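You operate a simulated robot arm through the tools that you are given. There is no shell and no other tool. Be economical: measure what you need, move in short steps, check, and stop when the job is done.

Carry out the task below with a simulated robot arm. There is one attempt and no reset: what you move stays moved.

TASK
Fetch the yellow block and set it on top of the white mesh frame. Then take the packet labelled "pasta" from the garden table and put it on top of the yellow tin.
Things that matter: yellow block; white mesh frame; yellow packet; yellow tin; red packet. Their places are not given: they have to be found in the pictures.

It is judged by the outcome, as a careful person would: the job done as asked, and still so three seconds after it is handed in. It fails if anything else is knocked over, pushed out of place, dropped, spilled or broken.

THE ROBOT
A 7-joint arm with a two-finger parallel gripper, fixed in place. Base frame: the origin is at the foot of the arm, x ahead of it, y to its left, z up; the work surface is at about z = 0. Lengths are in cm, angles in degrees, forces in N, time in s.
With the tool pointing down near the work surface it reaches from about 24 to 62 cm from the base axis. Its first joint turns from -66.0 to 66.0 degrees. Payload 2.6 kg.
Tool frame: the origin (TCP) lies between the finger pads and is the grasp point; the fingertips stand 3 cm ahead of it; z points along the fingers, y is the line along which they close. The gripper opens to 9.4 cm. The fingers are 2.8 cm wide and 1 cm thick; the gripper's body (5 by 9.6 cm) begins 5.5 cm behind the TCP.
Orientation is that of the tool frame in the base frame, as a unit quaternion [x, y, z, w]. With the fingers straight down and closing along the base's y, the tool's x points along the base's -x, its y along +y and its z along -z.

THE INTERFACE
- The arm moves only by the tool jog_arm. Its argument "moves" is a list of rows, each a list of 7 numbers: the turn, a rotation vector about the base's x, y, z in degrees, then the shift along the base's x, y, z in m, then the finger opening in m, from 0 to 0.094. In form: [[rx, ry, rz, dx, dy, dz, jaw], ...]. A call has 1 to 10 rows; each row shifts and turns the commanded pose from where the row before left it. A row lasts 0.2 s, in which the tool goes at most 5 cm and 8.6 degrees; a call with a longer step from one row to the next is refused whole, and so is a gripper value outside its range. A pose out of reach is approached as far as the arm can. The call stops where the force on the tool passes 40 N (or 10 N more than at its start, if that is more) or the arm is blocked; 0.2 s more then pass. The fingers move at their own pace (about 7.2 cm/s each) and stop on an object; they squeeze with about 36 N. The grip force told is the motor's: it shows also when the fingers shut on nothing. Time passes only in rows, and 0.2 s behind the last, so rows that do not move let the fingers close. It gives the time, the measured TCP pose, the force on the tool (base axes), the opening and the grip force at its end, in the units of the frame above (readings bear some noise), and new pictures: "show" is both (left out), scene, wrist or none.
- Cameras (640 x 400 px; columns grow to the right, rows downward): "scene" is fixed at [3.46, 43.4, 56.2]; the picture's right is [-0.77, -0.63, 0.00], its down [-0.38, 0.47, -0.79] and it looks along [0.50, -0.62, -0.61] (base axes); focal length 236 px, centre (320, 200). "wrist" rides on the gripper at [-3.7, 0, -5.8] in the tool frame; the picture's right is [0.00, -1.00, 0.00], its down [0.97, 0.00, -0.24] and it looks along [0.24, 0.00, 0.97] (tool axes); focal length 218 px, centre (320, 200).
- locate(camera, pixels): for up to 12 pixels [column, row] of the newest picture of that camera ("zoom" is the newest enlarged one), the place [x, y, z] in the base frame of the surface seen there, good to about 0.3 cm. No time passes.
- inspect(camera, box): a new picture of the part [left, top, right, bottom] of that camera's present view, enlarged. No time passes.
- sign_off(): hands the job in; it is judged then, once.

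Work in short steps. Measure before you move; look again where a grasp or a placing could have gone wrong, and mend it. You have 80 turns and 120 pictures in all, the two below and enlarged ones among them. Open the gripper and draw the arm clear of the work before you hand the job in, unless the task says otherwise; then end with one line.

The tools are called after "Request:" as a command line: name --pt "numbers of a row" for each row, then --argument value for the rest, lists and objects as JSON in quotes. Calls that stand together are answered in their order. jog_arm: Moves the arm, as the interface text tells. Its arguments: {"type":"object","properties":{"moves":{"type":"array","items":{"type":"array","items":{"type":"number"}}},"show":{"type":"string","enum":["both","scene","wrist","none"]}},"required":["moves"]} The other tools are called the same way: locate (camera, pixels) gives the place of the surface under pixels of a picture; inspect (camera, box) takes an enlarged picture of a part of a camera's view; sign_off () hands the job in.

At the start:

```text
clock: 0.0
tcp_pos: [35.1, 8.66, 38.8]
orientation: [0.0, 1.0, 0.0, 0.001]
force: [-0.4, 0.3, -0.1]
gripper_width: 9.41
grip_force: 0.0
```

scene: 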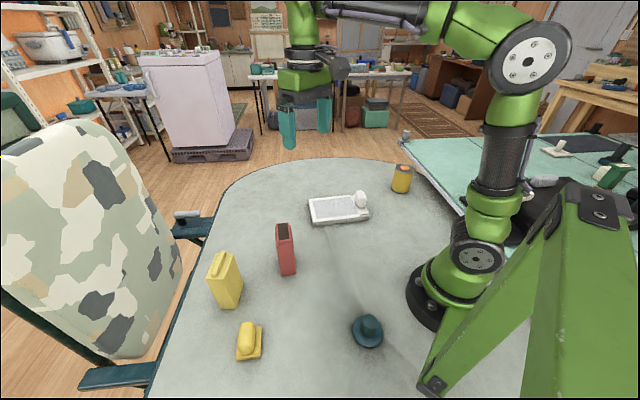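
wrist: 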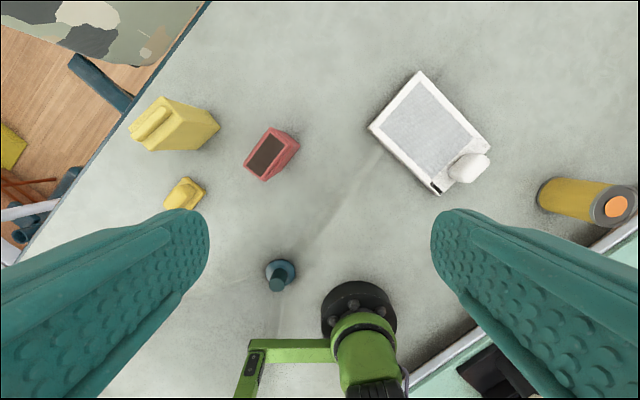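

The pictures show a yellow packet (225,280), a red packet (285,250), a yellow block (248,340), the white frame (338,208) and the tin (401,178). I enlarge them to find the label and shapes.

Request:
inspect --camera "scene" --box '[190, 210, 310, 370]'

Request:
inspect --camera "scene" --box '[290, 150, 430, 240]'

Request:
inspect --camera "wrist" --box '[110, 80, 310, 220]'

Request:
locate --camera "scene" --pixels '[[248, 330], [248, 356], [240, 345], [260, 340], [222, 265], [230, 260], [283, 228], [288, 260], [325, 210], [345, 208], [361, 200], [402, 168]]'

Request:
locate --camera "wrist" --pixels '[[180, 195], [195, 205], [155, 125], [195, 125], [265, 155], [420, 75], [372, 127], [436, 190], [488, 150], [467, 168], [430, 130], [616, 206]]'

```text
2.50 times, centred on (250, 290) of scene
```

zoom: 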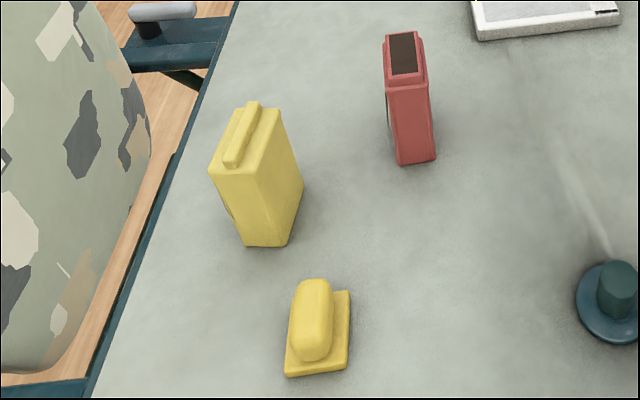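

```text
4.44 times, centred on (360, 195) of scene
```

zoom: 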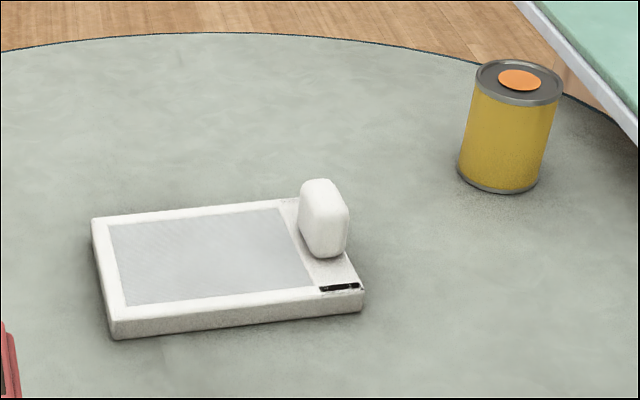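

```text
2.86 times, centred on (210, 150) of wrist
```

zoom: 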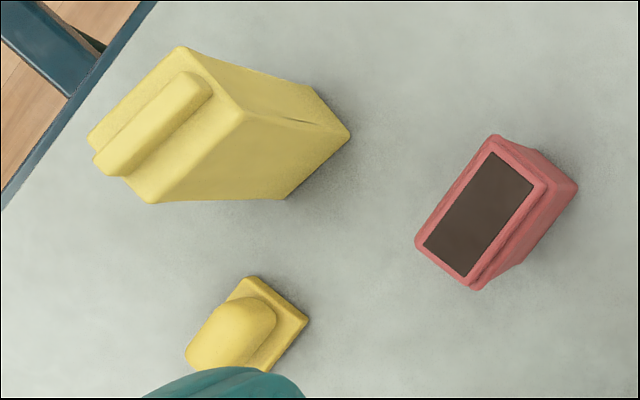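

```text
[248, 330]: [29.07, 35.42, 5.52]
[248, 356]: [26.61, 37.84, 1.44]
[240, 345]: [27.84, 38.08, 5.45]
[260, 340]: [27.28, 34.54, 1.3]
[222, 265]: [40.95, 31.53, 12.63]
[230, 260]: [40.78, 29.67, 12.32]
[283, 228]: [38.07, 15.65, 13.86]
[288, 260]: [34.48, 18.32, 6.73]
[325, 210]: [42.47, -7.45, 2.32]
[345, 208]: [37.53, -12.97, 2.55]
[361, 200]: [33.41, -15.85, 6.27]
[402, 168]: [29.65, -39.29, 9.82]
```

```text
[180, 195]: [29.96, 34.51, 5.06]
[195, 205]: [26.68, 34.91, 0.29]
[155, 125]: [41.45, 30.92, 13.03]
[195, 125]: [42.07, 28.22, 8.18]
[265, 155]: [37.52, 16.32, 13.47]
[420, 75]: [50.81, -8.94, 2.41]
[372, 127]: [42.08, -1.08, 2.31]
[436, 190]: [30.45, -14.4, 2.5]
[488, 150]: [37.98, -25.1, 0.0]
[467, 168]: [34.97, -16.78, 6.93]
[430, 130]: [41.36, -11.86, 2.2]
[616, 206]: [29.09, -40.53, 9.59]
```

The labels aren't visible from here. I first move over the block at a safe height to measure it.

Request:
jog_arm --pt "0 0 0 -0.012 0.035 -0.02 0.094" --pt "0 0 0 -0.012 0.035 -0.02 0.094" --pt "0 0 0 -0.012 0.035 -0.02 0.094" --pt "0 0 0 -0.012 0.035 -0.02 0.094" --pt "0 0 0 -0.012 0.035 -0.02 0.094" --pt "0 0 0 -0.012 0.035 -0.02 0.094" --pt "0 0 0 -0.012 0.035 -0.02 0.094" --pt "0 0 0 0 0.02 0 0.094"

```text
clock: 1.8
tcp_pos: [26.75, 35.21, 24.79]
orientation: [0.001, 1.0, 0.0, 0.0]
force: [-0.8, -0.4, -0.2]
gripper_width: 9.38
grip_force: 0.1
```

scene: 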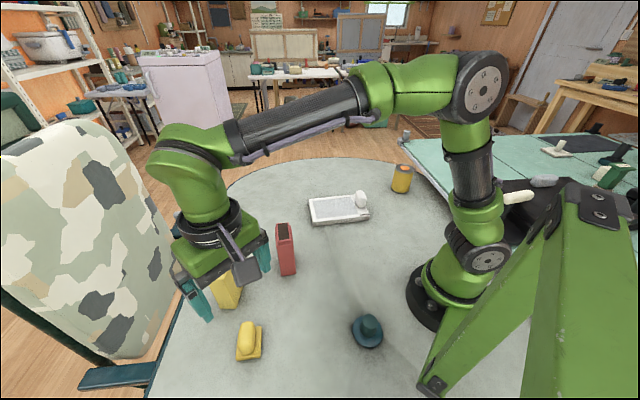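
wrist: 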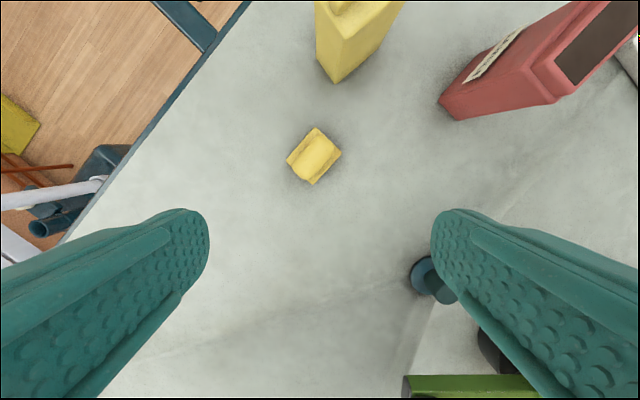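

The red packet shows a label on its side (495,50). I enlarge it, and the block.

Request:
inspect --camera "wrist" --box '[440, 0, 600, 100]'

Request:
inspect --camera "wrist" --box '[270, 110, 366, 170]'

Request:
locate --camera "wrist" --pixels '[[315, 127], [341, 152], [313, 184], [287, 160], [315, 153], [308, 172], [325, 140], [310, 150], [333, 152], [328, 158]]'

```text
4.00 times, centred on (520, 50) of wrist
```

zoom: 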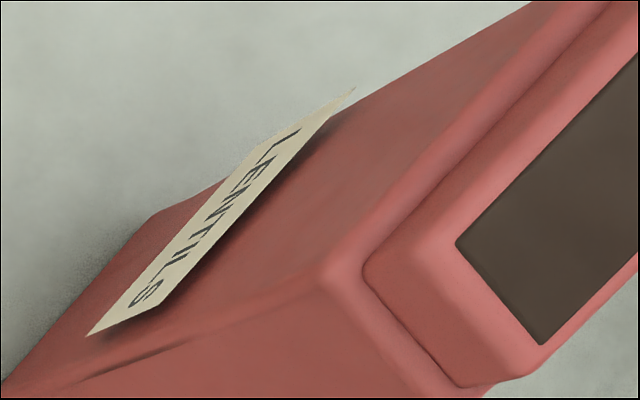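

```text
6.67 times, centred on (318, 140) of wrist
```

zoom: 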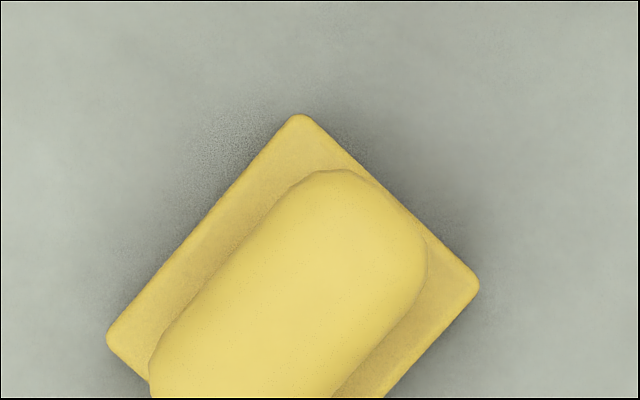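

```text
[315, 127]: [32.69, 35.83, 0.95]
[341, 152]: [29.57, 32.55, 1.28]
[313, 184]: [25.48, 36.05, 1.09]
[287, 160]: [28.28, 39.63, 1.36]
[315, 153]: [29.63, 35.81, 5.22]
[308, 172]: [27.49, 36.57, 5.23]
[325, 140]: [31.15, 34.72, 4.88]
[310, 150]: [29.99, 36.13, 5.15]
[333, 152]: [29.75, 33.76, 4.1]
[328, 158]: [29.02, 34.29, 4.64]
```

The red packet reads "LENTILS", so the yellow one should be pasta (I'll verify). The block's centre is about (29.0, 36.0), its knob's narrow direction at ~49°. I turn the tool -41° and go down partway.

Request:
jog_arm --pt "0 0 -8.2 0.0045 0.0016 0 0.094" --pt "0 0 -8.2 0.0045 0.0016 0 0.094" --pt "0 0 -8.2 0.0045 0.0016 -0.03 0.094" --pt "0 0 -8.2 0.0045 0.0016 -0.04 0.094" --pt "0 0 -8.2 0.0045 0.0016 -0.04 0.094" --pt "0 0 0 0 0 -0.02 0.094" --pt "0 0 0 0 0 0 0.094"

```text
clock: 3.4
tcp_pos: [28.99, 36.05, 11.87]
orientation: [0.351, 0.936, 0.0, 0.0]
force: [0.2, 0.3, 0.2]
gripper_width: 9.41
grip_force: 0.0
```

scene: 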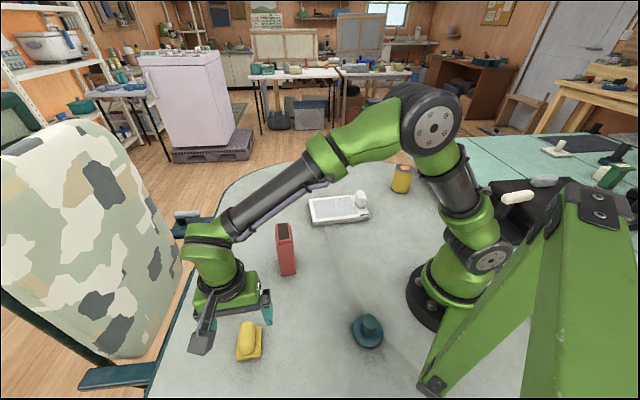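
wrist: 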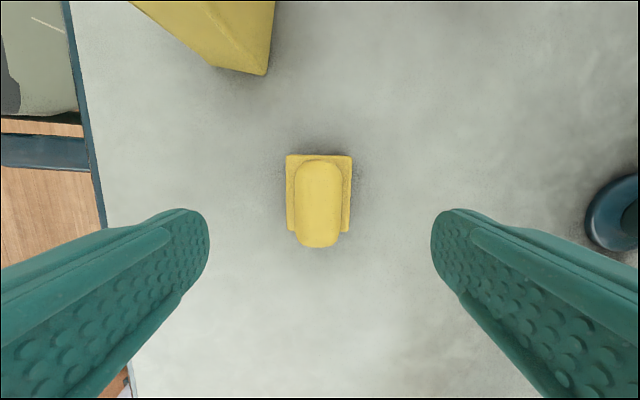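

Well aligned; I check the knob's ends before descending.

Request:
locate --camera "wrist" --pixels '[[286, 157], [351, 157], [319, 157], [319, 168], [319, 200], [318, 240], [300, 200], [339, 200], [289, 215], [348, 215]]'

```text
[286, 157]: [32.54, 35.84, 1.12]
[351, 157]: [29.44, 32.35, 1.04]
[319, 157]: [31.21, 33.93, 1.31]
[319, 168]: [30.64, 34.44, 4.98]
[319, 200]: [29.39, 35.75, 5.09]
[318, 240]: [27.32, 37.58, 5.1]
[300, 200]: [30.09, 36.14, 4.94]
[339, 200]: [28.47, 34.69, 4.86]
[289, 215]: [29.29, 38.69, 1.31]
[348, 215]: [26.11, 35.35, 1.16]
```

Centre confirmed at (29.0, 36.0). I go down to TCP z ≈ 4.7 and close on the knob.

Request:
jog_arm --pt "0 0 0 0 0 -0.03 0.094" --pt "0 0 0 0 0 -0.025 0.094" --pt "0 0 0 0 0 -0.0165 0.094" --pt "0 0 0 0 0 0 0.094" --pt "0 0 0 0 0 0 0.02" --pt "0 0 0 0 0 0 0.02" --pt "0 0 0 0 0 0 0.02" --pt "0 0 0 0 0 0 0.02" --show "wrist"

```text
clock: 5.2
tcp_pos: [28.85, 35.97, 4.89]
orientation: [0.35, 0.937, 0.0, 0.0]
force: [0.2, -0.2, -0.4]
gripper_width: 3.41
grip_force: 35.8
```

wrist: 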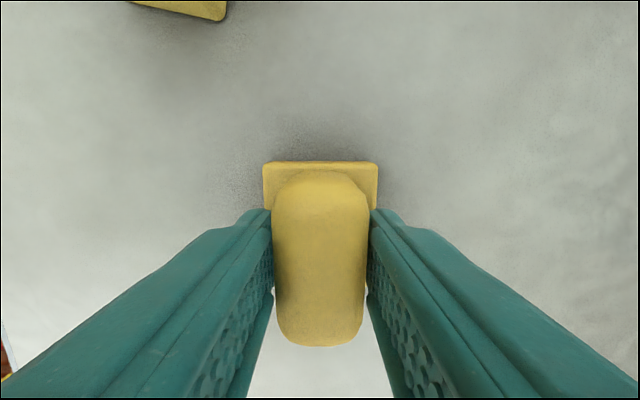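

Gripped at 3.4 cm. I lift straight up.

Request:
jog_arm --pt "0 0 0 0 0 0.02 0.02" --pt "0 0 0 0 0 0.04 0.02" --pt "0 0 0 0 0 0.045 0.02" --pt "0 0 0 0 0 0.045 0.02" --pt "0 0 0 0 0 0.045 0.02" --pt "0 0 0 0 0 0.02 0.02"

```text
clock: 6.6
tcp_pos: [28.99, 35.93, 26.19]
orientation: [0.35, 0.937, 0.0, 0.0]
force: [1.4, 0.3, -1.0]
gripper_width: 3.38
grip_force: 36.4
```

scene: 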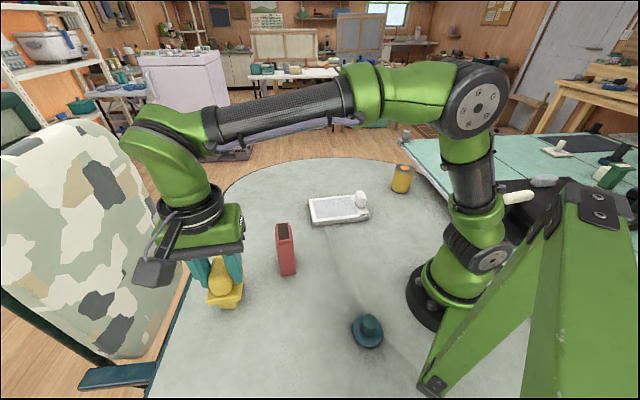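
wrist: 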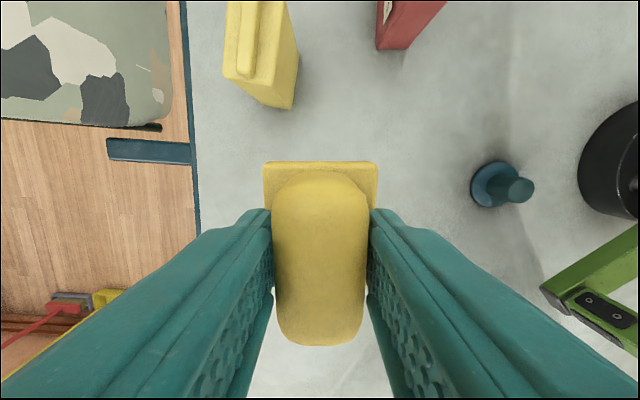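

Now carry it across at height to above the frame.

Request:
jog_arm --pt "0 0 0 0.0125 -0.0465 0 0.02" --pt "0 0 0 0.0125 -0.0465 0 0.02" --pt "0 0 0 0.0125 -0.0465 0 0.02" --pt "0 0 0 0.0125 -0.0465 0 0.02" --pt "0 0 0 0.0125 -0.0465 0 0.02" --pt "0 0 0 0.0125 -0.0465 0 0.02" --pt "0 0 0 0.0125 -0.0465 0 0.02" --pt "0 0 0 0.0125 -0.0465 0 0.02" --pt "0 0 0 0.0125 -0.0465 0 0.02" --pt "0 0 0 0.0125 -0.0465 0 0.02"

```text
clock: 8.8
tcp_pos: [41.36, -10.55, 25.99]
orientation: [0.349, 0.937, -0.001, 0.0]
force: [-0.9, -0.7, -1.6]
gripper_width: 3.41
grip_force: 36.3
```

scene: 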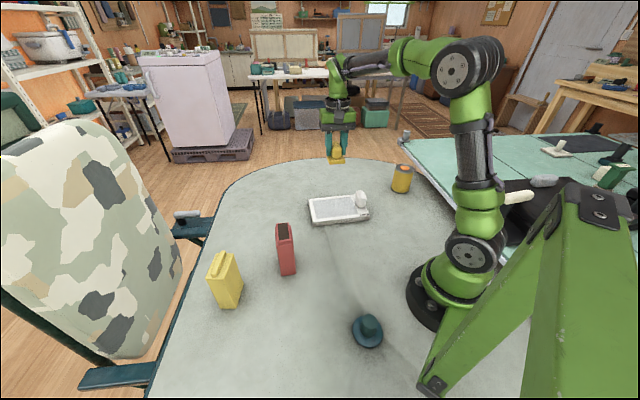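
wrist: 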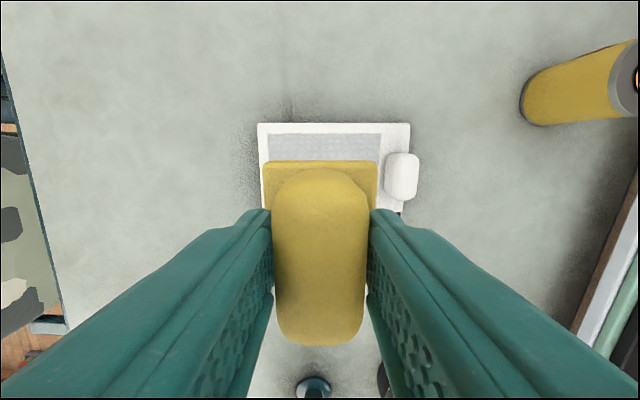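

I locate the mesh corners precisely in the scene view.

Request:
inspect --camera "scene" --box '[298, 180, 378, 230]'

Request:
locate --camera "wrist" --pixels '[[259, 125], [409, 125], [270, 136], [380, 136], [403, 175], [414, 155], [389, 190]]'

```text
8.00 times, centred on (338, 205) of scene
```

zoom: 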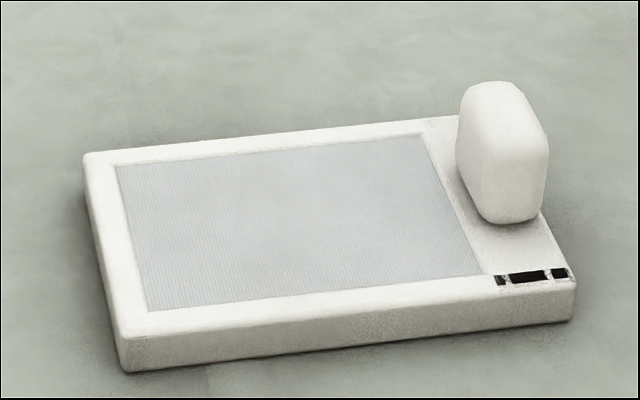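

```text
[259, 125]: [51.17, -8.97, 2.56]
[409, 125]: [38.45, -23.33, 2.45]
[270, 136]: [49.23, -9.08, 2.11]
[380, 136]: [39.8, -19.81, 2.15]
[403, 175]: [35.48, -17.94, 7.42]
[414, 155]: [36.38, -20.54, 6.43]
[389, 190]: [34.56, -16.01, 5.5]
```

Request:
locate --camera "zoom" --pixels '[[116, 167], [150, 308], [480, 273], [420, 137], [300, 220], [460, 200], [510, 220], [460, 100]]'

```text
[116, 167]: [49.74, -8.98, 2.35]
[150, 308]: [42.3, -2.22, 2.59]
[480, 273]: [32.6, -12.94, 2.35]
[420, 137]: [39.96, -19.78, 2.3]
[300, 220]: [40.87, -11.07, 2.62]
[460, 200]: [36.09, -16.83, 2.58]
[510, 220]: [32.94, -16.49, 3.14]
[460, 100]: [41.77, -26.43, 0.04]
```

Mesh centre ≈ (41.2, -11.0), top z ≈ 2.4; the white knob is about 8 cm away. I descend to just above at (41.7, -10.4).

Request:
jog_arm --pt "0 0 0 0.0035 0.0015 -0.03 0.02" --pt "0 0 0 0 0 -0.045 0.02" --pt "0 0 0 0 0 -0.045 0.02" --pt "0 0 0 0 0 -0.035 0.02" --pt "0 0 0 0 0 -0.02 0.02" --pt "0 0 0 0 0 0 0.02"

```text
clock: 10.2
tcp_pos: [41.65, -10.49, 8.54]
orientation: [0.35, 0.937, 0.001, 0.0]
force: [0.5, 0.0, -1.6]
gripper_width: 3.38
grip_force: 35.7
```

scene: 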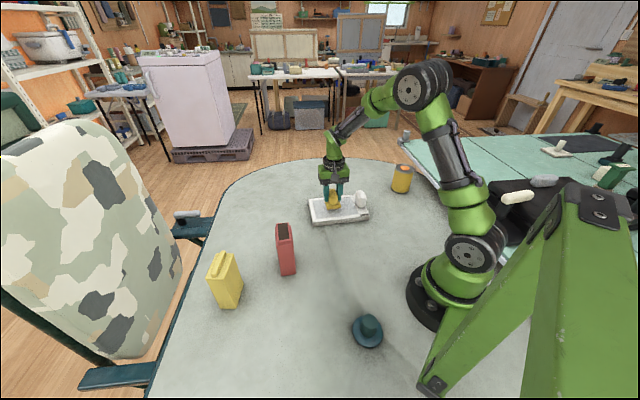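
wrist: 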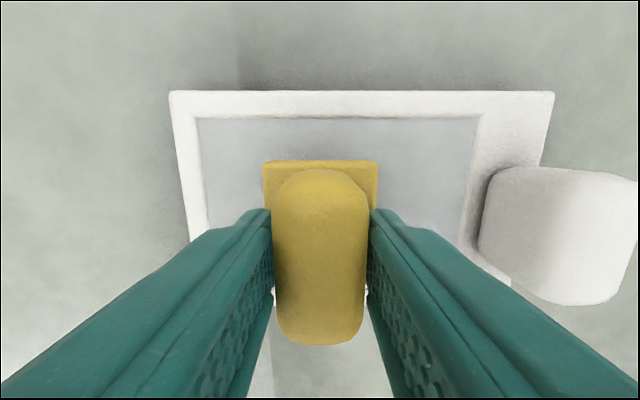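

I descend in small steps until contact.

Request:
jog_arm --pt "0 0 0 0 0 -0.006 0.02" --pt "0 0 0 0 0 -0.003 0.02" --pt "0 0 0 0 0 -0.002 0.02" --pt "0 0 0 0 0 0 0.02" --show "none"

```text
clock: 11.2
tcp_pos: [41.78, -10.4, 7.47]
orientation: [0.349, 0.937, 0.0, 0.0]
force: [1.1, -0.4, -1.5]
gripper_width: 3.37
grip_force: 36.4
```

Request:
jog_arm --pt "0 0 0 0 0 -0.0015 0.02" --pt "0 0 0 0 0 0 0.02" --show "none"

```text
clock: 11.8
tcp_pos: [41.72, -10.33, 7.43]
orientation: [0.351, 0.937, 0.0, 0.001]
force: [0.2, 0.3, -0.3]
gripper_width: 3.37
grip_force: 36.1
```

Request:
jog_arm --pt "0 0 0 0 0 -0.0015 0.02" --pt "0 0 0 0 0 0 0.02" --show "scene"

Request:
inspect --camera "scene" --box '[298, 170, 378, 230]'

```text
clock: 12.4
tcp_pos: [41.83, -10.39, 7.32]
orientation: [0.35, 0.937, 0.001, 0.0]
force: [-0.5, -0.5, -0.9]
gripper_width: 3.39
grip_force: 35.7
```

scene: 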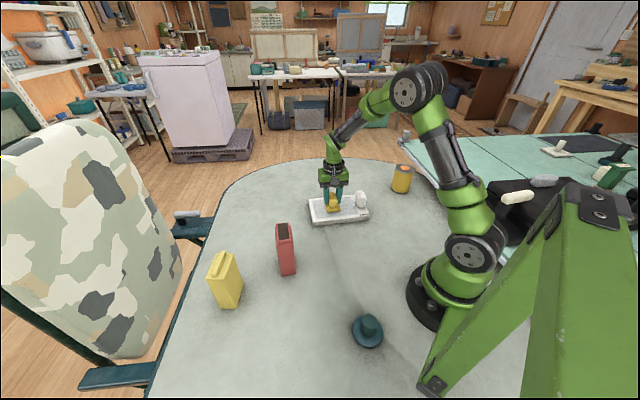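

```text
6.67 times, centred on (338, 200) of scene
```

zoom: 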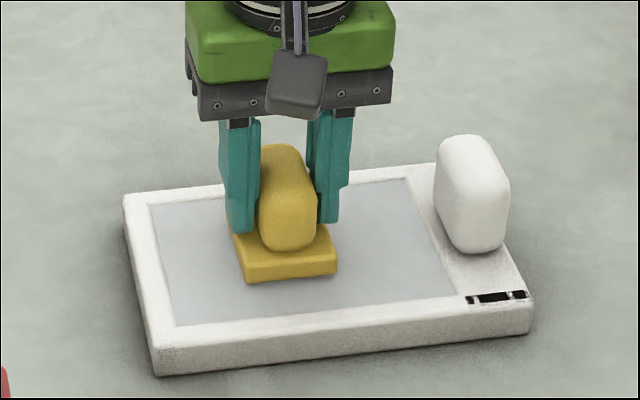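

Very near; a few more 1 mm steps until force shows.

Request:
jog_arm --pt "0 0 0 0 0 -0.0015 0.02" --pt "0 0 0 0 0 0 0.02" --pt "0 0 0 0 0 0 0.02" --show "none"

Request:
jog_arm --pt "0 0 0 0 0 -0.0015 0.02" --pt "0 0 0 0 0 0 0.02" --pt "0 0 0 0 0 0 0.02" --show "none"

```text
clock: 13.2
tcp_pos: [41.68, -10.38, 7.1]
orientation: [0.35, 0.937, 0.0, 0.0]
force: [-0.9, -0.2, -1.4]
gripper_width: 3.36
grip_force: 36.2
```

```text
clock: 14.0
tcp_pos: [41.82, -10.43, 7.02]
orientation: [0.35, 0.937, 0.001, 0.001]
force: [-5.6, 2.2, 22.3]
gripper_width: 3.35
grip_force: 36.2
```

Contact felt (22 N up). I back off 1 mm, open the fingers moderately and rise.

Request:
jog_arm --pt "0 0 0 0 0 0.001 0.02" --pt "0 0 0 0 0 0 0.06" --pt "0 0 0 0 0 0 0.06" --pt "0 0 0 0 0 0 0.06" --pt "0 0 0 0 0 0.03 0.06" --pt "0 0 0 0 0 0.045 0.06" --pt "0 0 0 0 0 0.045 0.06" --pt "0 0 0 0 0 0.045 0.06" --pt "0 0 0 0 0 0.03 0.06"

Request:
inspect --camera "scene" --box '[298, 170, 378, 230]'

```text
clock: 16.0
tcp_pos: [41.81, -10.34, 26.69]
orientation: [0.35, 0.937, 0.0, 0.0]
force: [0.4, 0.0, 0.7]
gripper_width: 6.0
grip_force: 0.0
```

scene: 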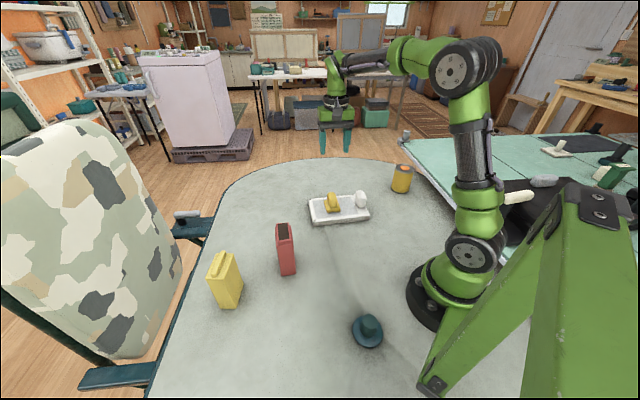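
wrist: 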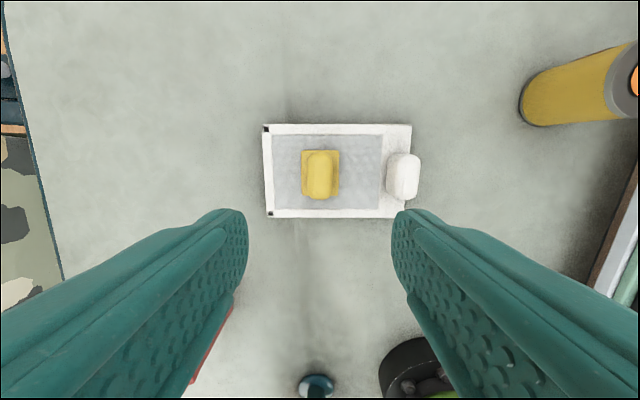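

```text
6.67 times, centred on (338, 200) of scene
```

zoom: 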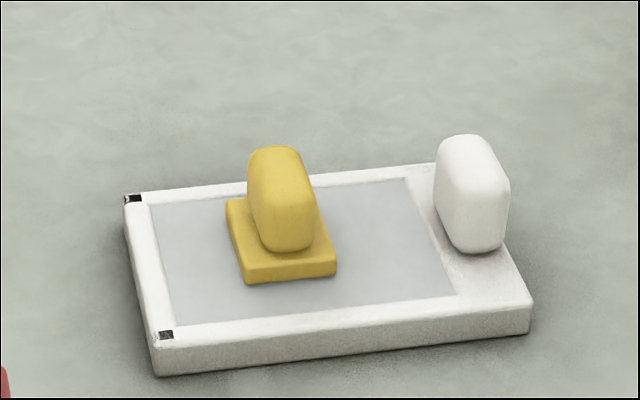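

The block stands in the middle of the mesh, frame unmoved. Now I raise and swing over toward the yellow packet, turning the wrist so the camera looks from the +y side to read its label.

Request:
jog_arm --pt "0 0 8 0 0 0.03 0.06" --pt "0 0 8 0 0.045 0.02 0.06" --pt "0 0 8 0 0.048 0 0.06" --pt "0 0 8 0 0.048 0 0.06" --pt "0 0 8 0 0.048 0 0.06" --pt "0 0 8 0 0.048 0 0.06" --pt "0 0 8 0 0.048 0 0.06" --pt "0 0 8 0 0.048 0 0.06" --pt "0 0 8 0 0.048 0 0.06" --pt "0 0 8 0 0.048 0 0.094"

```text
clock: 18.2
tcp_pos: [41.67, 32.64, 31.61]
orientation: [-0.334, 0.942, 0.0, 0.0]
force: [0.0, 0.0, -0.1]
gripper_width: 9.4
grip_force: 0.0
```

scene: 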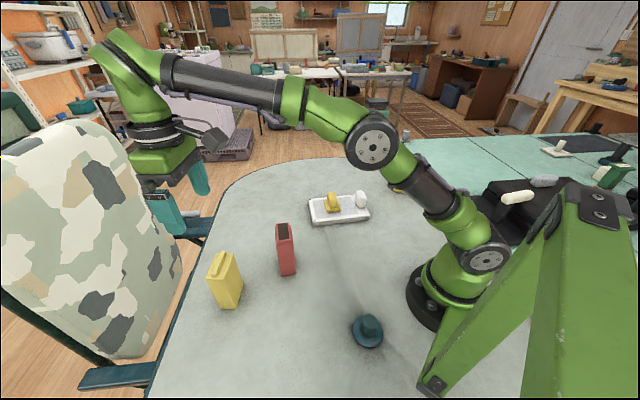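
wrist: 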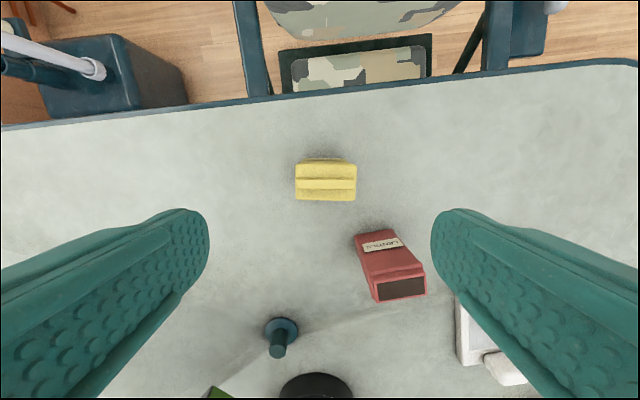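

Request:
inspect --camera "wrist" --box '[278, 145, 374, 205]'

Request:
locate --camera "wrist" --pixels '[[298, 164], [354, 164], [298, 198], [355, 198], [302, 184], [350, 184], [326, 184], [326, 170], [326, 195], [326, 160]]'

```text
6.67 times, centred on (326, 175) of wrist
```

zoom: 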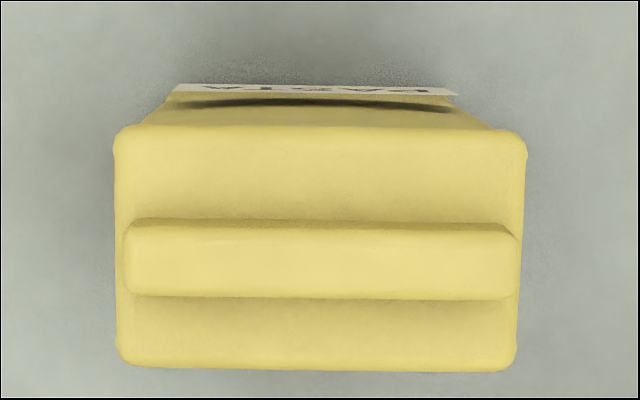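

```text
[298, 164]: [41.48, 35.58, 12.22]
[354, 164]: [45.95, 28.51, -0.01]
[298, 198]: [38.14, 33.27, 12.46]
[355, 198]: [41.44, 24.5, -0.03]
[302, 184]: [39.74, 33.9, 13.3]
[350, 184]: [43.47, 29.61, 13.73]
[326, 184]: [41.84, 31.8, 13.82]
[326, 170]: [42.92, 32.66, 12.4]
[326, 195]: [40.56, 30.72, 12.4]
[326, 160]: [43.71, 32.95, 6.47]
```

The label reads "PASTA" (upside down) on the yellow packet. Its top centre is ≈ (41.7, 31.8), long axis at ~131°, 7 × 4 cm. I rotate -88° to grip its thickness and come over it.

Request:
jog_arm --pt "0 0 -8.5 0 -0.001 0 0.094" --pt "0 0 -8.5 0 -0.001 0 0.094" --pt "0 0 -8.5 0 -0.001 0 0.094" --pt "0 0 -8.5 0 -0.001 0 0.094" --pt "0 0 -8.5 0 -0.001 0 0.094" --pt "0 0 -8.5 0 -0.001 0 0.094" --pt "0 0 -8.5 0 -0.001 -0.01 0.094" --pt "0 0 -8.5 0 -0.001 -0.02 0.094" --pt "0 0 -8.5 0 0 -0.03 0.094" --pt "0 0 -8.5 0 0 -0.03 0.094"

```text
clock: 20.4
tcp_pos: [41.82, 31.78, 22.5]
orientation: [0.392, 0.92, 0.001, 0.0]
force: [-0.8, 0.3, 0.2]
gripper_width: 9.39
grip_force: 0.0
```

scene: 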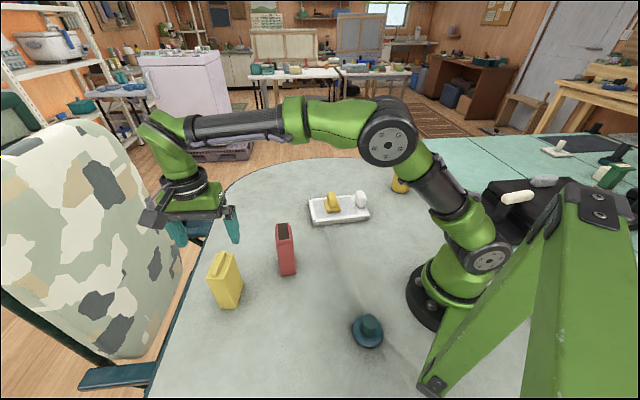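
wrist: 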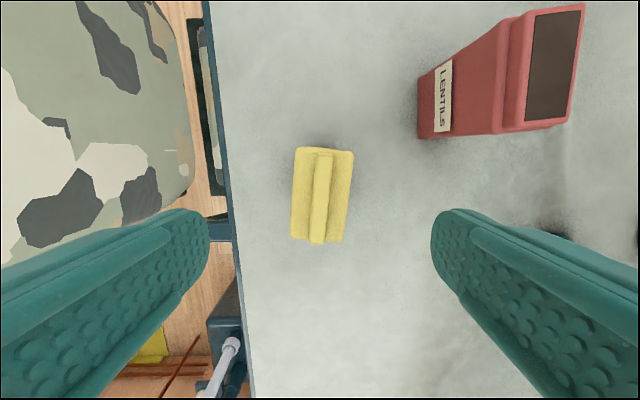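

Packet tilt in the image is ~5°, so 5° more of turn is needed. I locate its top edges for centring.

Request:
locate --camera "wrist" --pixels '[[300, 153], [349, 156], [295, 234], [338, 239], [323, 160], [316, 236], [302, 195], [340, 197]]'

```text
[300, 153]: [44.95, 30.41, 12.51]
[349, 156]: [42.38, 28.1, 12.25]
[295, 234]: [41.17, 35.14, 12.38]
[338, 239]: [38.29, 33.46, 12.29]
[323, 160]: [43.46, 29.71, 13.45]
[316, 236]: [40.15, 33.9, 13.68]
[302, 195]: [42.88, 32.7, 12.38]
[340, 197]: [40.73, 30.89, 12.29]
```

Centre (41.7, 31.8), matching the TCP. I turn -5° and go down to z ≈ 9.5.

Request:
jog_arm --pt "0 0 -5 -0.001 0 -0.03 0.094" --pt "0 0 0 0 0 -0.035 0.094" --pt "0 0 0 0 0 -0.03 0.094" --pt "0 0 0 0 0 -0.025 0.094" --pt "0 0 0 0 0 -0.009 0.094" --pt "0 0 0 0 0 0 0.094"

```text
clock: 21.8
tcp_pos: [41.62, 31.78, 9.61]
orientation: [0.43, 0.903, 0.001, 0.0]
force: [-0.4, 0.4, -0.1]
gripper_width: 9.39
grip_force: 0.0
```

scene: 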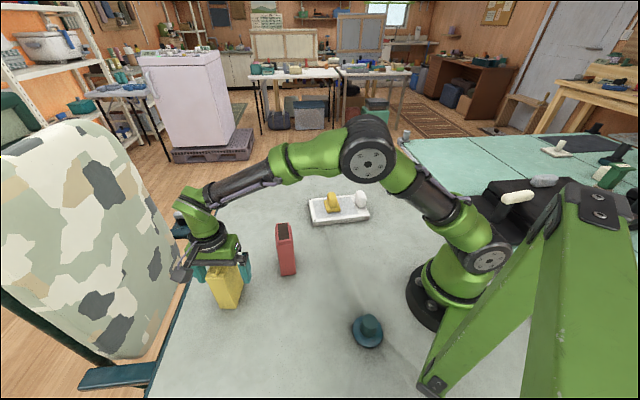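
wrist: 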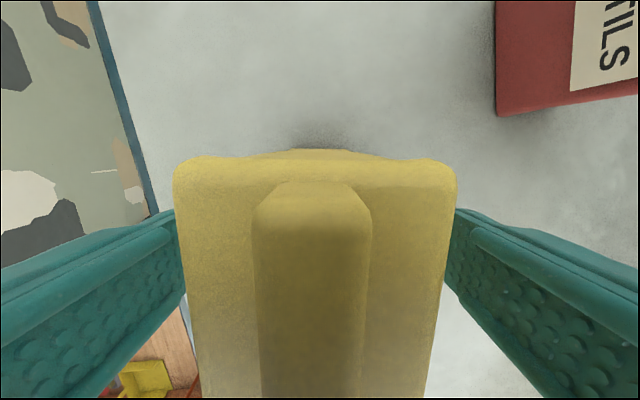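

Straddled and centred. I close.

Request:
jog_arm --pt "0 0 0 0 0 0 0.025" --pt "0 0 0 0 0 0 0.025" --pt "0 0 0 0 0 0 0.025" --pt "0 0 0 0 0 0 0.025" --pt "0 0 0 0 0 0 0.025" --show "none"

Request:
jog_arm --pt "0 0 0 0 0 0.01 0.025" --pt "0 0 0 0 0 0.02 0.025" --pt "0 0 0 0 0 0.03 0.025" --pt "0 0 0 0 0 0.04 0.025" --pt "0 0 0 0 0 0.04 0.025" --pt "0 0 0 0 0 0.04 0.025" --pt "0 0 0 0 0 0.03 0.025" --pt "0 0 0 0 0 0 0.025"

```text
clock: 23.0
tcp_pos: [41.67, 31.65, 9.68]
orientation: [0.43, 0.903, -0.001, 0.0]
force: [1.8, 1.1, 0.7]
gripper_width: 4.84
grip_force: 35.3
```

```text
clock: 24.8
tcp_pos: [41.75, 31.52, 30.7]
orientation: [0.43, 0.903, 0.0, 0.001]
force: [-0.5, -0.2, -3.0]
gripper_width: 4.8
grip_force: 36.2
```

scene: 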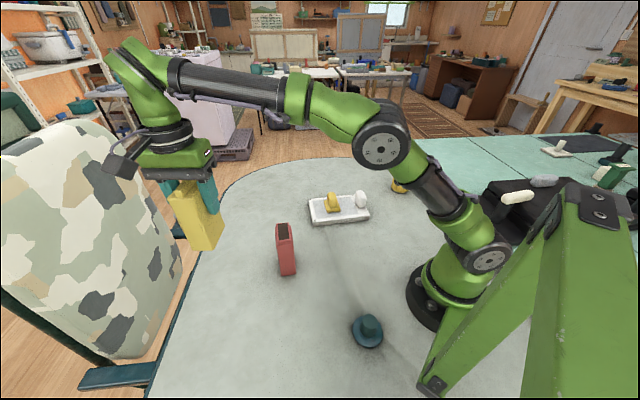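
wrist: 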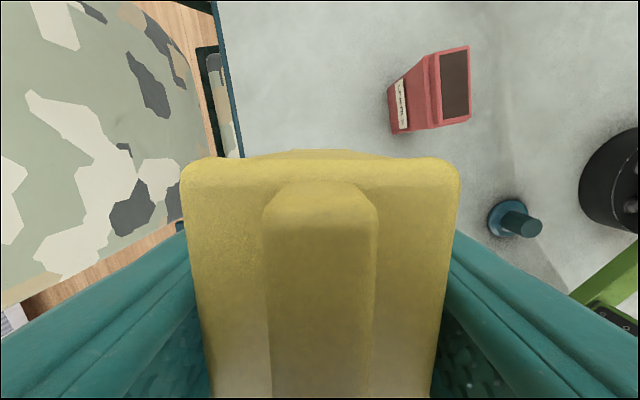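

Held firmly. I carry it at height toward the tin, in two stretches.

Request:
jog_arm --pt "0 0 0 -0.008 -0.047 0 0.025" --pt "0 0 0 -0.008 -0.047 0 0.025" --pt "0 0 0 -0.008 -0.047 0 0.025" --pt "0 0 0 -0.008 -0.047 0 0.025" --pt "0 0 0 -0.008 -0.047 0 0.025" --pt "0 0 0 -0.008 -0.047 0 0.025" --pt "0 0 0 -0.008 -0.047 0 0.025" --pt "0 0 0 -0.008 -0.047 0 0.025" --pt "0 0 0 -0.008 -0.047 0 0.025" --pt "0 0 0 -0.008 -0.047 0 0.025"

Request:
inspect --camera "scene" --box '[360, 140, 440, 200]'

```text
clock: 27.0
tcp_pos: [33.66, -15.25, 30.67]
orientation: [0.43, 0.903, 0.001, 0.0]
force: [0.1, -0.4, -3.9]
gripper_width: 4.82
grip_force: 35.8
```

scene: 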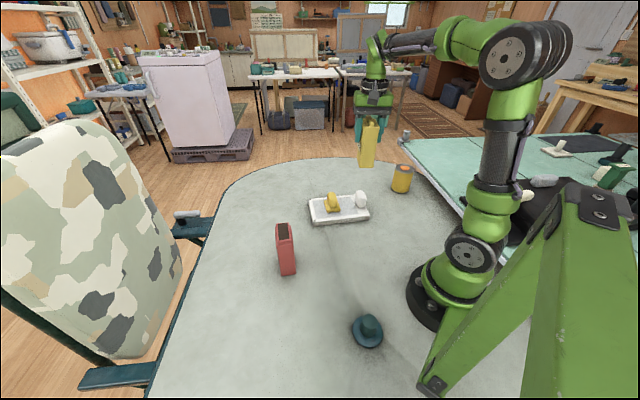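
wrist: 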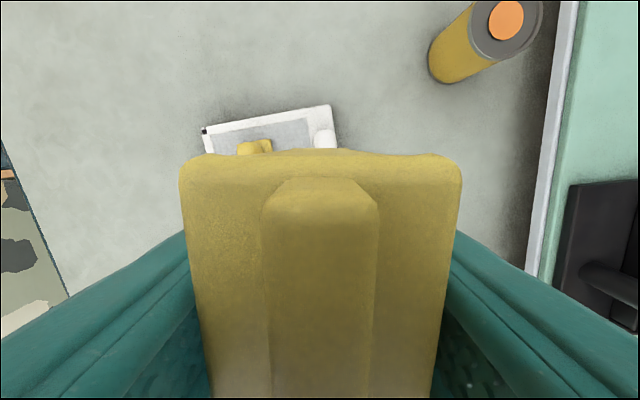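

```text
6.67 times, centred on (400, 170) of scene
```

zoom: 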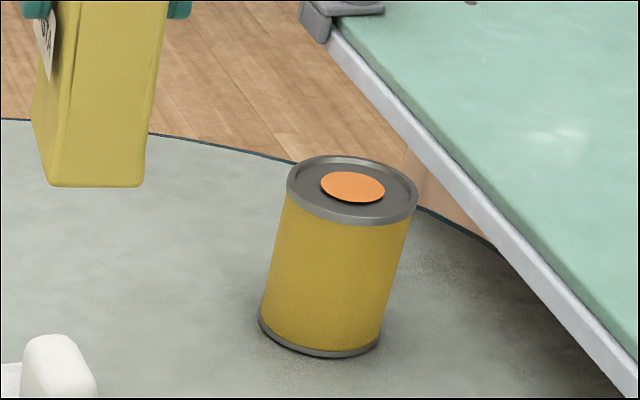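

Request:
locate --camera "zoom" --pixels '[[292, 185], [412, 200], [352, 160], [350, 221], [352, 186], [332, 172], [380, 172], [345, 205], [400, 130], [430, 180], [500, 120], [480, 230]]'

Request:
locate --camera "wrist" --pixels '[[506, 20], [471, 20], [542, 15], [505, 62], [490, 50], [580, 100], [557, 100]]'

```text
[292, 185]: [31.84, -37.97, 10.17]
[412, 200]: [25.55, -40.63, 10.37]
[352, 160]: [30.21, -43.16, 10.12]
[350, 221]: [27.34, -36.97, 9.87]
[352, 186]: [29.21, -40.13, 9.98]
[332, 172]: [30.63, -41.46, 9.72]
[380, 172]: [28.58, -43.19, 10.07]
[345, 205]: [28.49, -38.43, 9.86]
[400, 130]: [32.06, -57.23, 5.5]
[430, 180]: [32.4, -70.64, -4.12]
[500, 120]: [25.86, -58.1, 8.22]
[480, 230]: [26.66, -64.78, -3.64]
```

```text
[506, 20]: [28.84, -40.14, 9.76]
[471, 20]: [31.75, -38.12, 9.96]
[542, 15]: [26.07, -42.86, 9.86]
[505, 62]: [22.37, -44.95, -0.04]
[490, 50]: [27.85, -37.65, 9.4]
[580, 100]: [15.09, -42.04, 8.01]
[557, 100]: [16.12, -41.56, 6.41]
```

Tin centre ≈ (28.8, -40.1), rim z ≈ 10.1, diameter ~6.8. I move over it and lower to bottom clearance of about 2 cm.

Request:
jog_arm --pt "0 0 0 -0.0081 -0.0414 0 0.025" --pt "0 0 0 -0.0081 -0.0414 0 0.025" --pt "0 0 0 -0.0081 -0.0414 0 0.025" --pt "0 0 0 -0.0081 -0.0414 0 0.025" --pt "0 0 0 -0.0081 -0.0414 0 0.025" --pt "0 0 0 -0.0081 -0.0414 0 0.025" --pt "0 0 0 0 0 -0.04 0.025" --pt "0 0 0 0 0 -0.04 0.025" --pt "0 0 0 0 0 -0.01 0.025" --pt "0 0 0 0 0 0 0.025"

Request:
inspect --camera "scene" --box '[352, 120, 448, 210]'

```text
clock: 29.2
tcp_pos: [28.85, -40.16, 21.71]
orientation: [0.431, 0.902, 0.0, 0.0]
force: [-0.3, -0.1, -2.7]
gripper_width: 4.81
grip_force: 36.2
```

scene: 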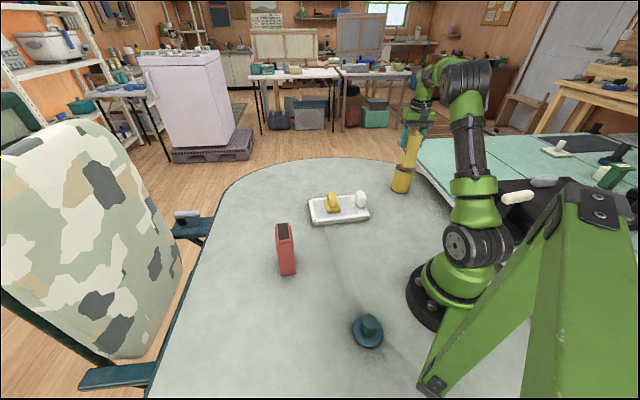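
wrist: 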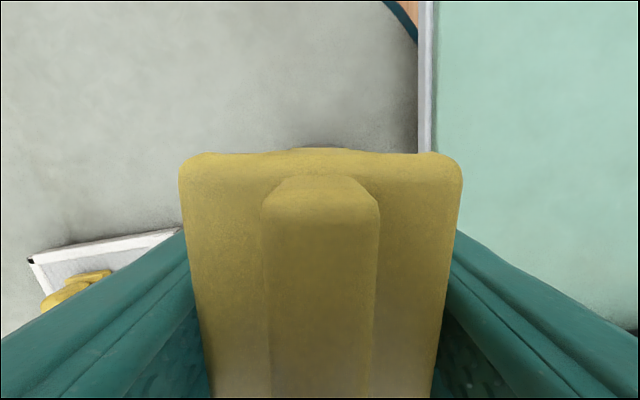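

```text
4.44 times, centred on (400, 165) of scene
```

zoom: 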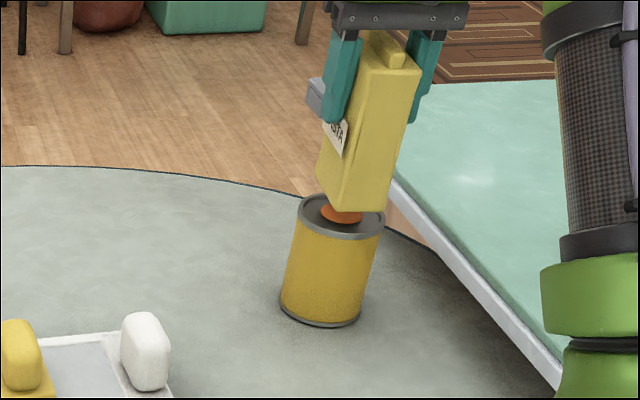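

Centred over the tin. I lower in small steps to contact.

Request:
jog_arm --pt "0 0 0 0 0 -0.008 0.025" --pt "0 0 0 0 0 -0.005 0.025" --pt "0 0 0 0 0 -0.002 0.025" --pt "0 0 0 0 0 0 0.025" --show "scene"

Request:
inspect --camera "scene" --box '[368, 130, 432, 200]'

```text
clock: 30.2
tcp_pos: [28.85, -40.12, 20.22]
orientation: [0.431, 0.902, 0.0, 0.0]
force: [0.7, 0.5, -2.6]
gripper_width: 4.82
grip_force: 36.3
```

scene: 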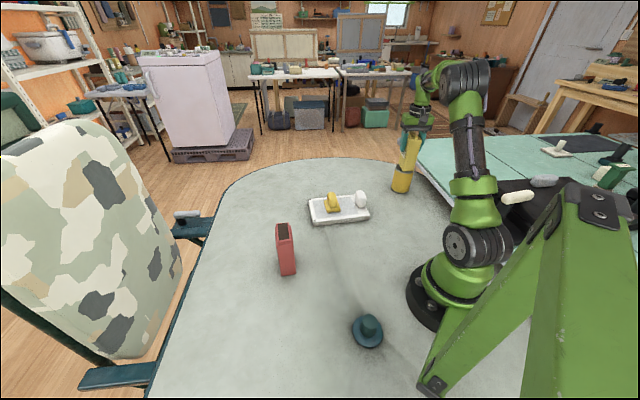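

```text
5.71 times, centred on (400, 165) of scene
```

zoom: 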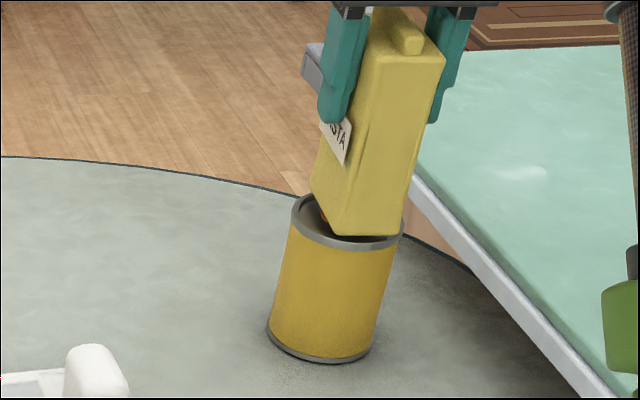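

Request:
locate --camera "zoom" --pixels '[[341, 232], [400, 232], [313, 190], [297, 215], [320, 243], [399, 240], [306, 200], [360, 243]]'

```text
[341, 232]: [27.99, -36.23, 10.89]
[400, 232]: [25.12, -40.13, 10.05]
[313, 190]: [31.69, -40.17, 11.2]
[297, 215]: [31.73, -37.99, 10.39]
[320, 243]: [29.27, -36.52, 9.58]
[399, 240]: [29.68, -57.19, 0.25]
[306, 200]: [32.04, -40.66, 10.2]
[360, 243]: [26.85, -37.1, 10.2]
```

The packet may sit ~0.4 cm toward -x; I nudge +0.3 cm in x and lower to contact.

Request:
jog_arm --pt "0 0 0 0.003 -0.001 0 0.025" --pt "0 0 0 0 0 -0.002 0.025" --pt "0 0 0 0 0 0 0.025" --show "none"

Request:
jog_arm --pt "0 0 0 0 0 -0.0015 0.025" --pt "0 0 0 0 0 0 0.025" --show "none"

Request:
jog_arm --pt "0 0 0 0 0 -0.0015 0.025" --pt "0 0 0 0 0 0 0.025" --show "none"

```text
clock: 31.0
tcp_pos: [29.05, -40.24, 20.05]
orientation: [0.431, 0.902, 0.0, 0.0]
force: [0.2, -0.5, -3.0]
gripper_width: 4.81
grip_force: 35.7
```

```text
clock: 31.6
tcp_pos: [29.0, -40.28, 19.76]
orientation: [0.43, 0.903, 0.001, -0.001]
force: [0.8, 0.6, -2.9]
gripper_width: 4.81
grip_force: 36.1
```

```text
clock: 32.2
tcp_pos: [29.1, -40.22, 19.71]
orientation: [0.43, 0.903, 0.0, 0.001]
force: [0.9, -0.9, -4.0]
gripper_width: 4.8
grip_force: 36.2
```

Request:
jog_arm --pt "0 0 0 0 0 -0.0015 0.025" --pt "0 0 0 0 0 0 0.025" --show "none"

Request:
jog_arm --pt "0 0 0 0 0 -0.0012 0.025" --pt "0 0 0 0 0 0 0.025" --show "scene"

Request:
inspect --camera "scene" --box '[368, 130, 432, 200]'

```text
clock: 32.8
tcp_pos: [29.06, -40.2, 19.63]
orientation: [0.431, 0.902, 0.0, 0.001]
force: [-3.2, 5.3, 14.6]
gripper_width: 4.81
grip_force: 36.0
```

```text
clock: 33.4
tcp_pos: [29.09, -40.26, 19.63]
orientation: [0.431, 0.902, -0.001, 0.003]
force: [-2.3, 5.4, 26.5]
gripper_width: 4.85
grip_force: 35.5
```

scene: 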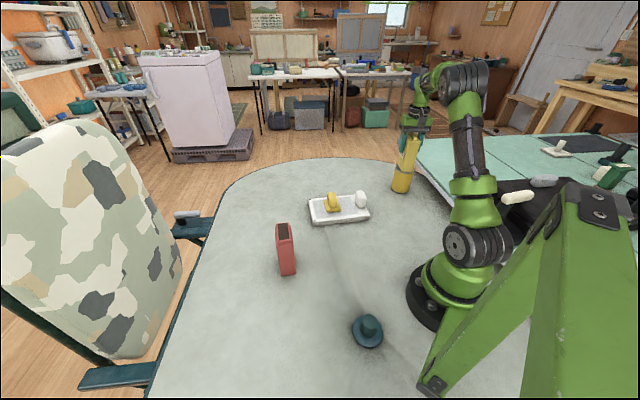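

```text
5.71 times, centred on (400, 165) of scene
```

zoom: 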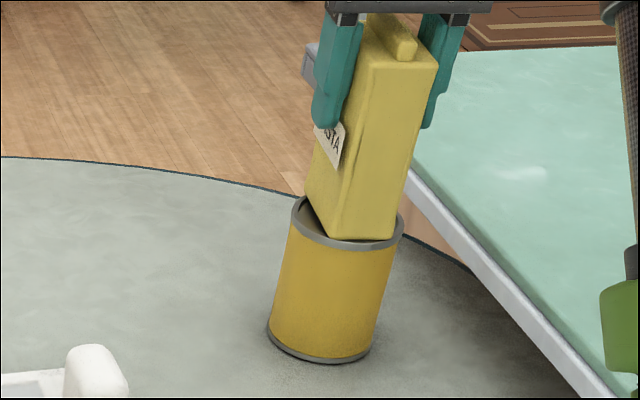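

Contact (26 N), footprint centred on the rim. I relieve the pressure, then open without moving, and look.

Request:
jog_arm --pt "0 0 0 0 0 0.001 0.025" --pt "0 0 0 0 0 0 0.025" --pt "0 0 0 0 0 0 0.055" --pt "0 0 0 0 0 0 0.07" --pt "0 0 0 0 0 0 0.085" --pt "0 0 0 0 0 0 0.085"

Request:
inspect --camera "scene" --box '[368, 130, 432, 200]'

```text
clock: 34.8
tcp_pos: [29.13, -40.24, 19.52]
orientation: [0.43, 0.903, 0.0, 0.0]
force: [0.2, 0.0, -0.1]
gripper_width: 8.52
grip_force: 0.1
```

scene: 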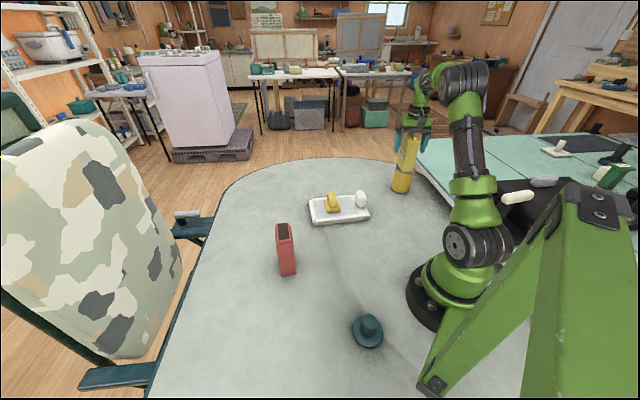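
wrist: 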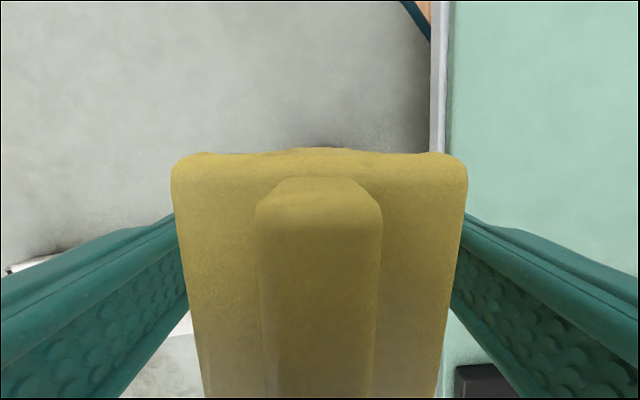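

```text
5.71 times, centred on (400, 165) of scene
```

zoom: 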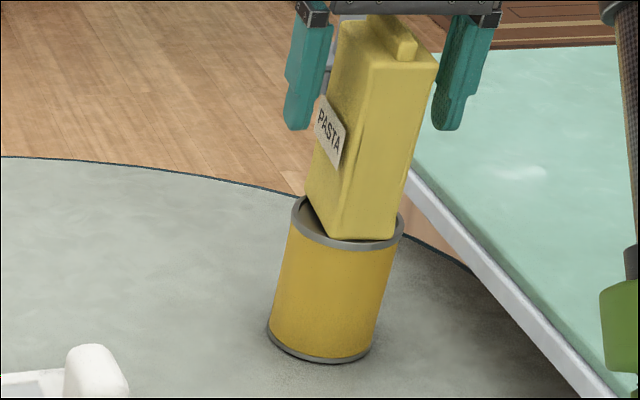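

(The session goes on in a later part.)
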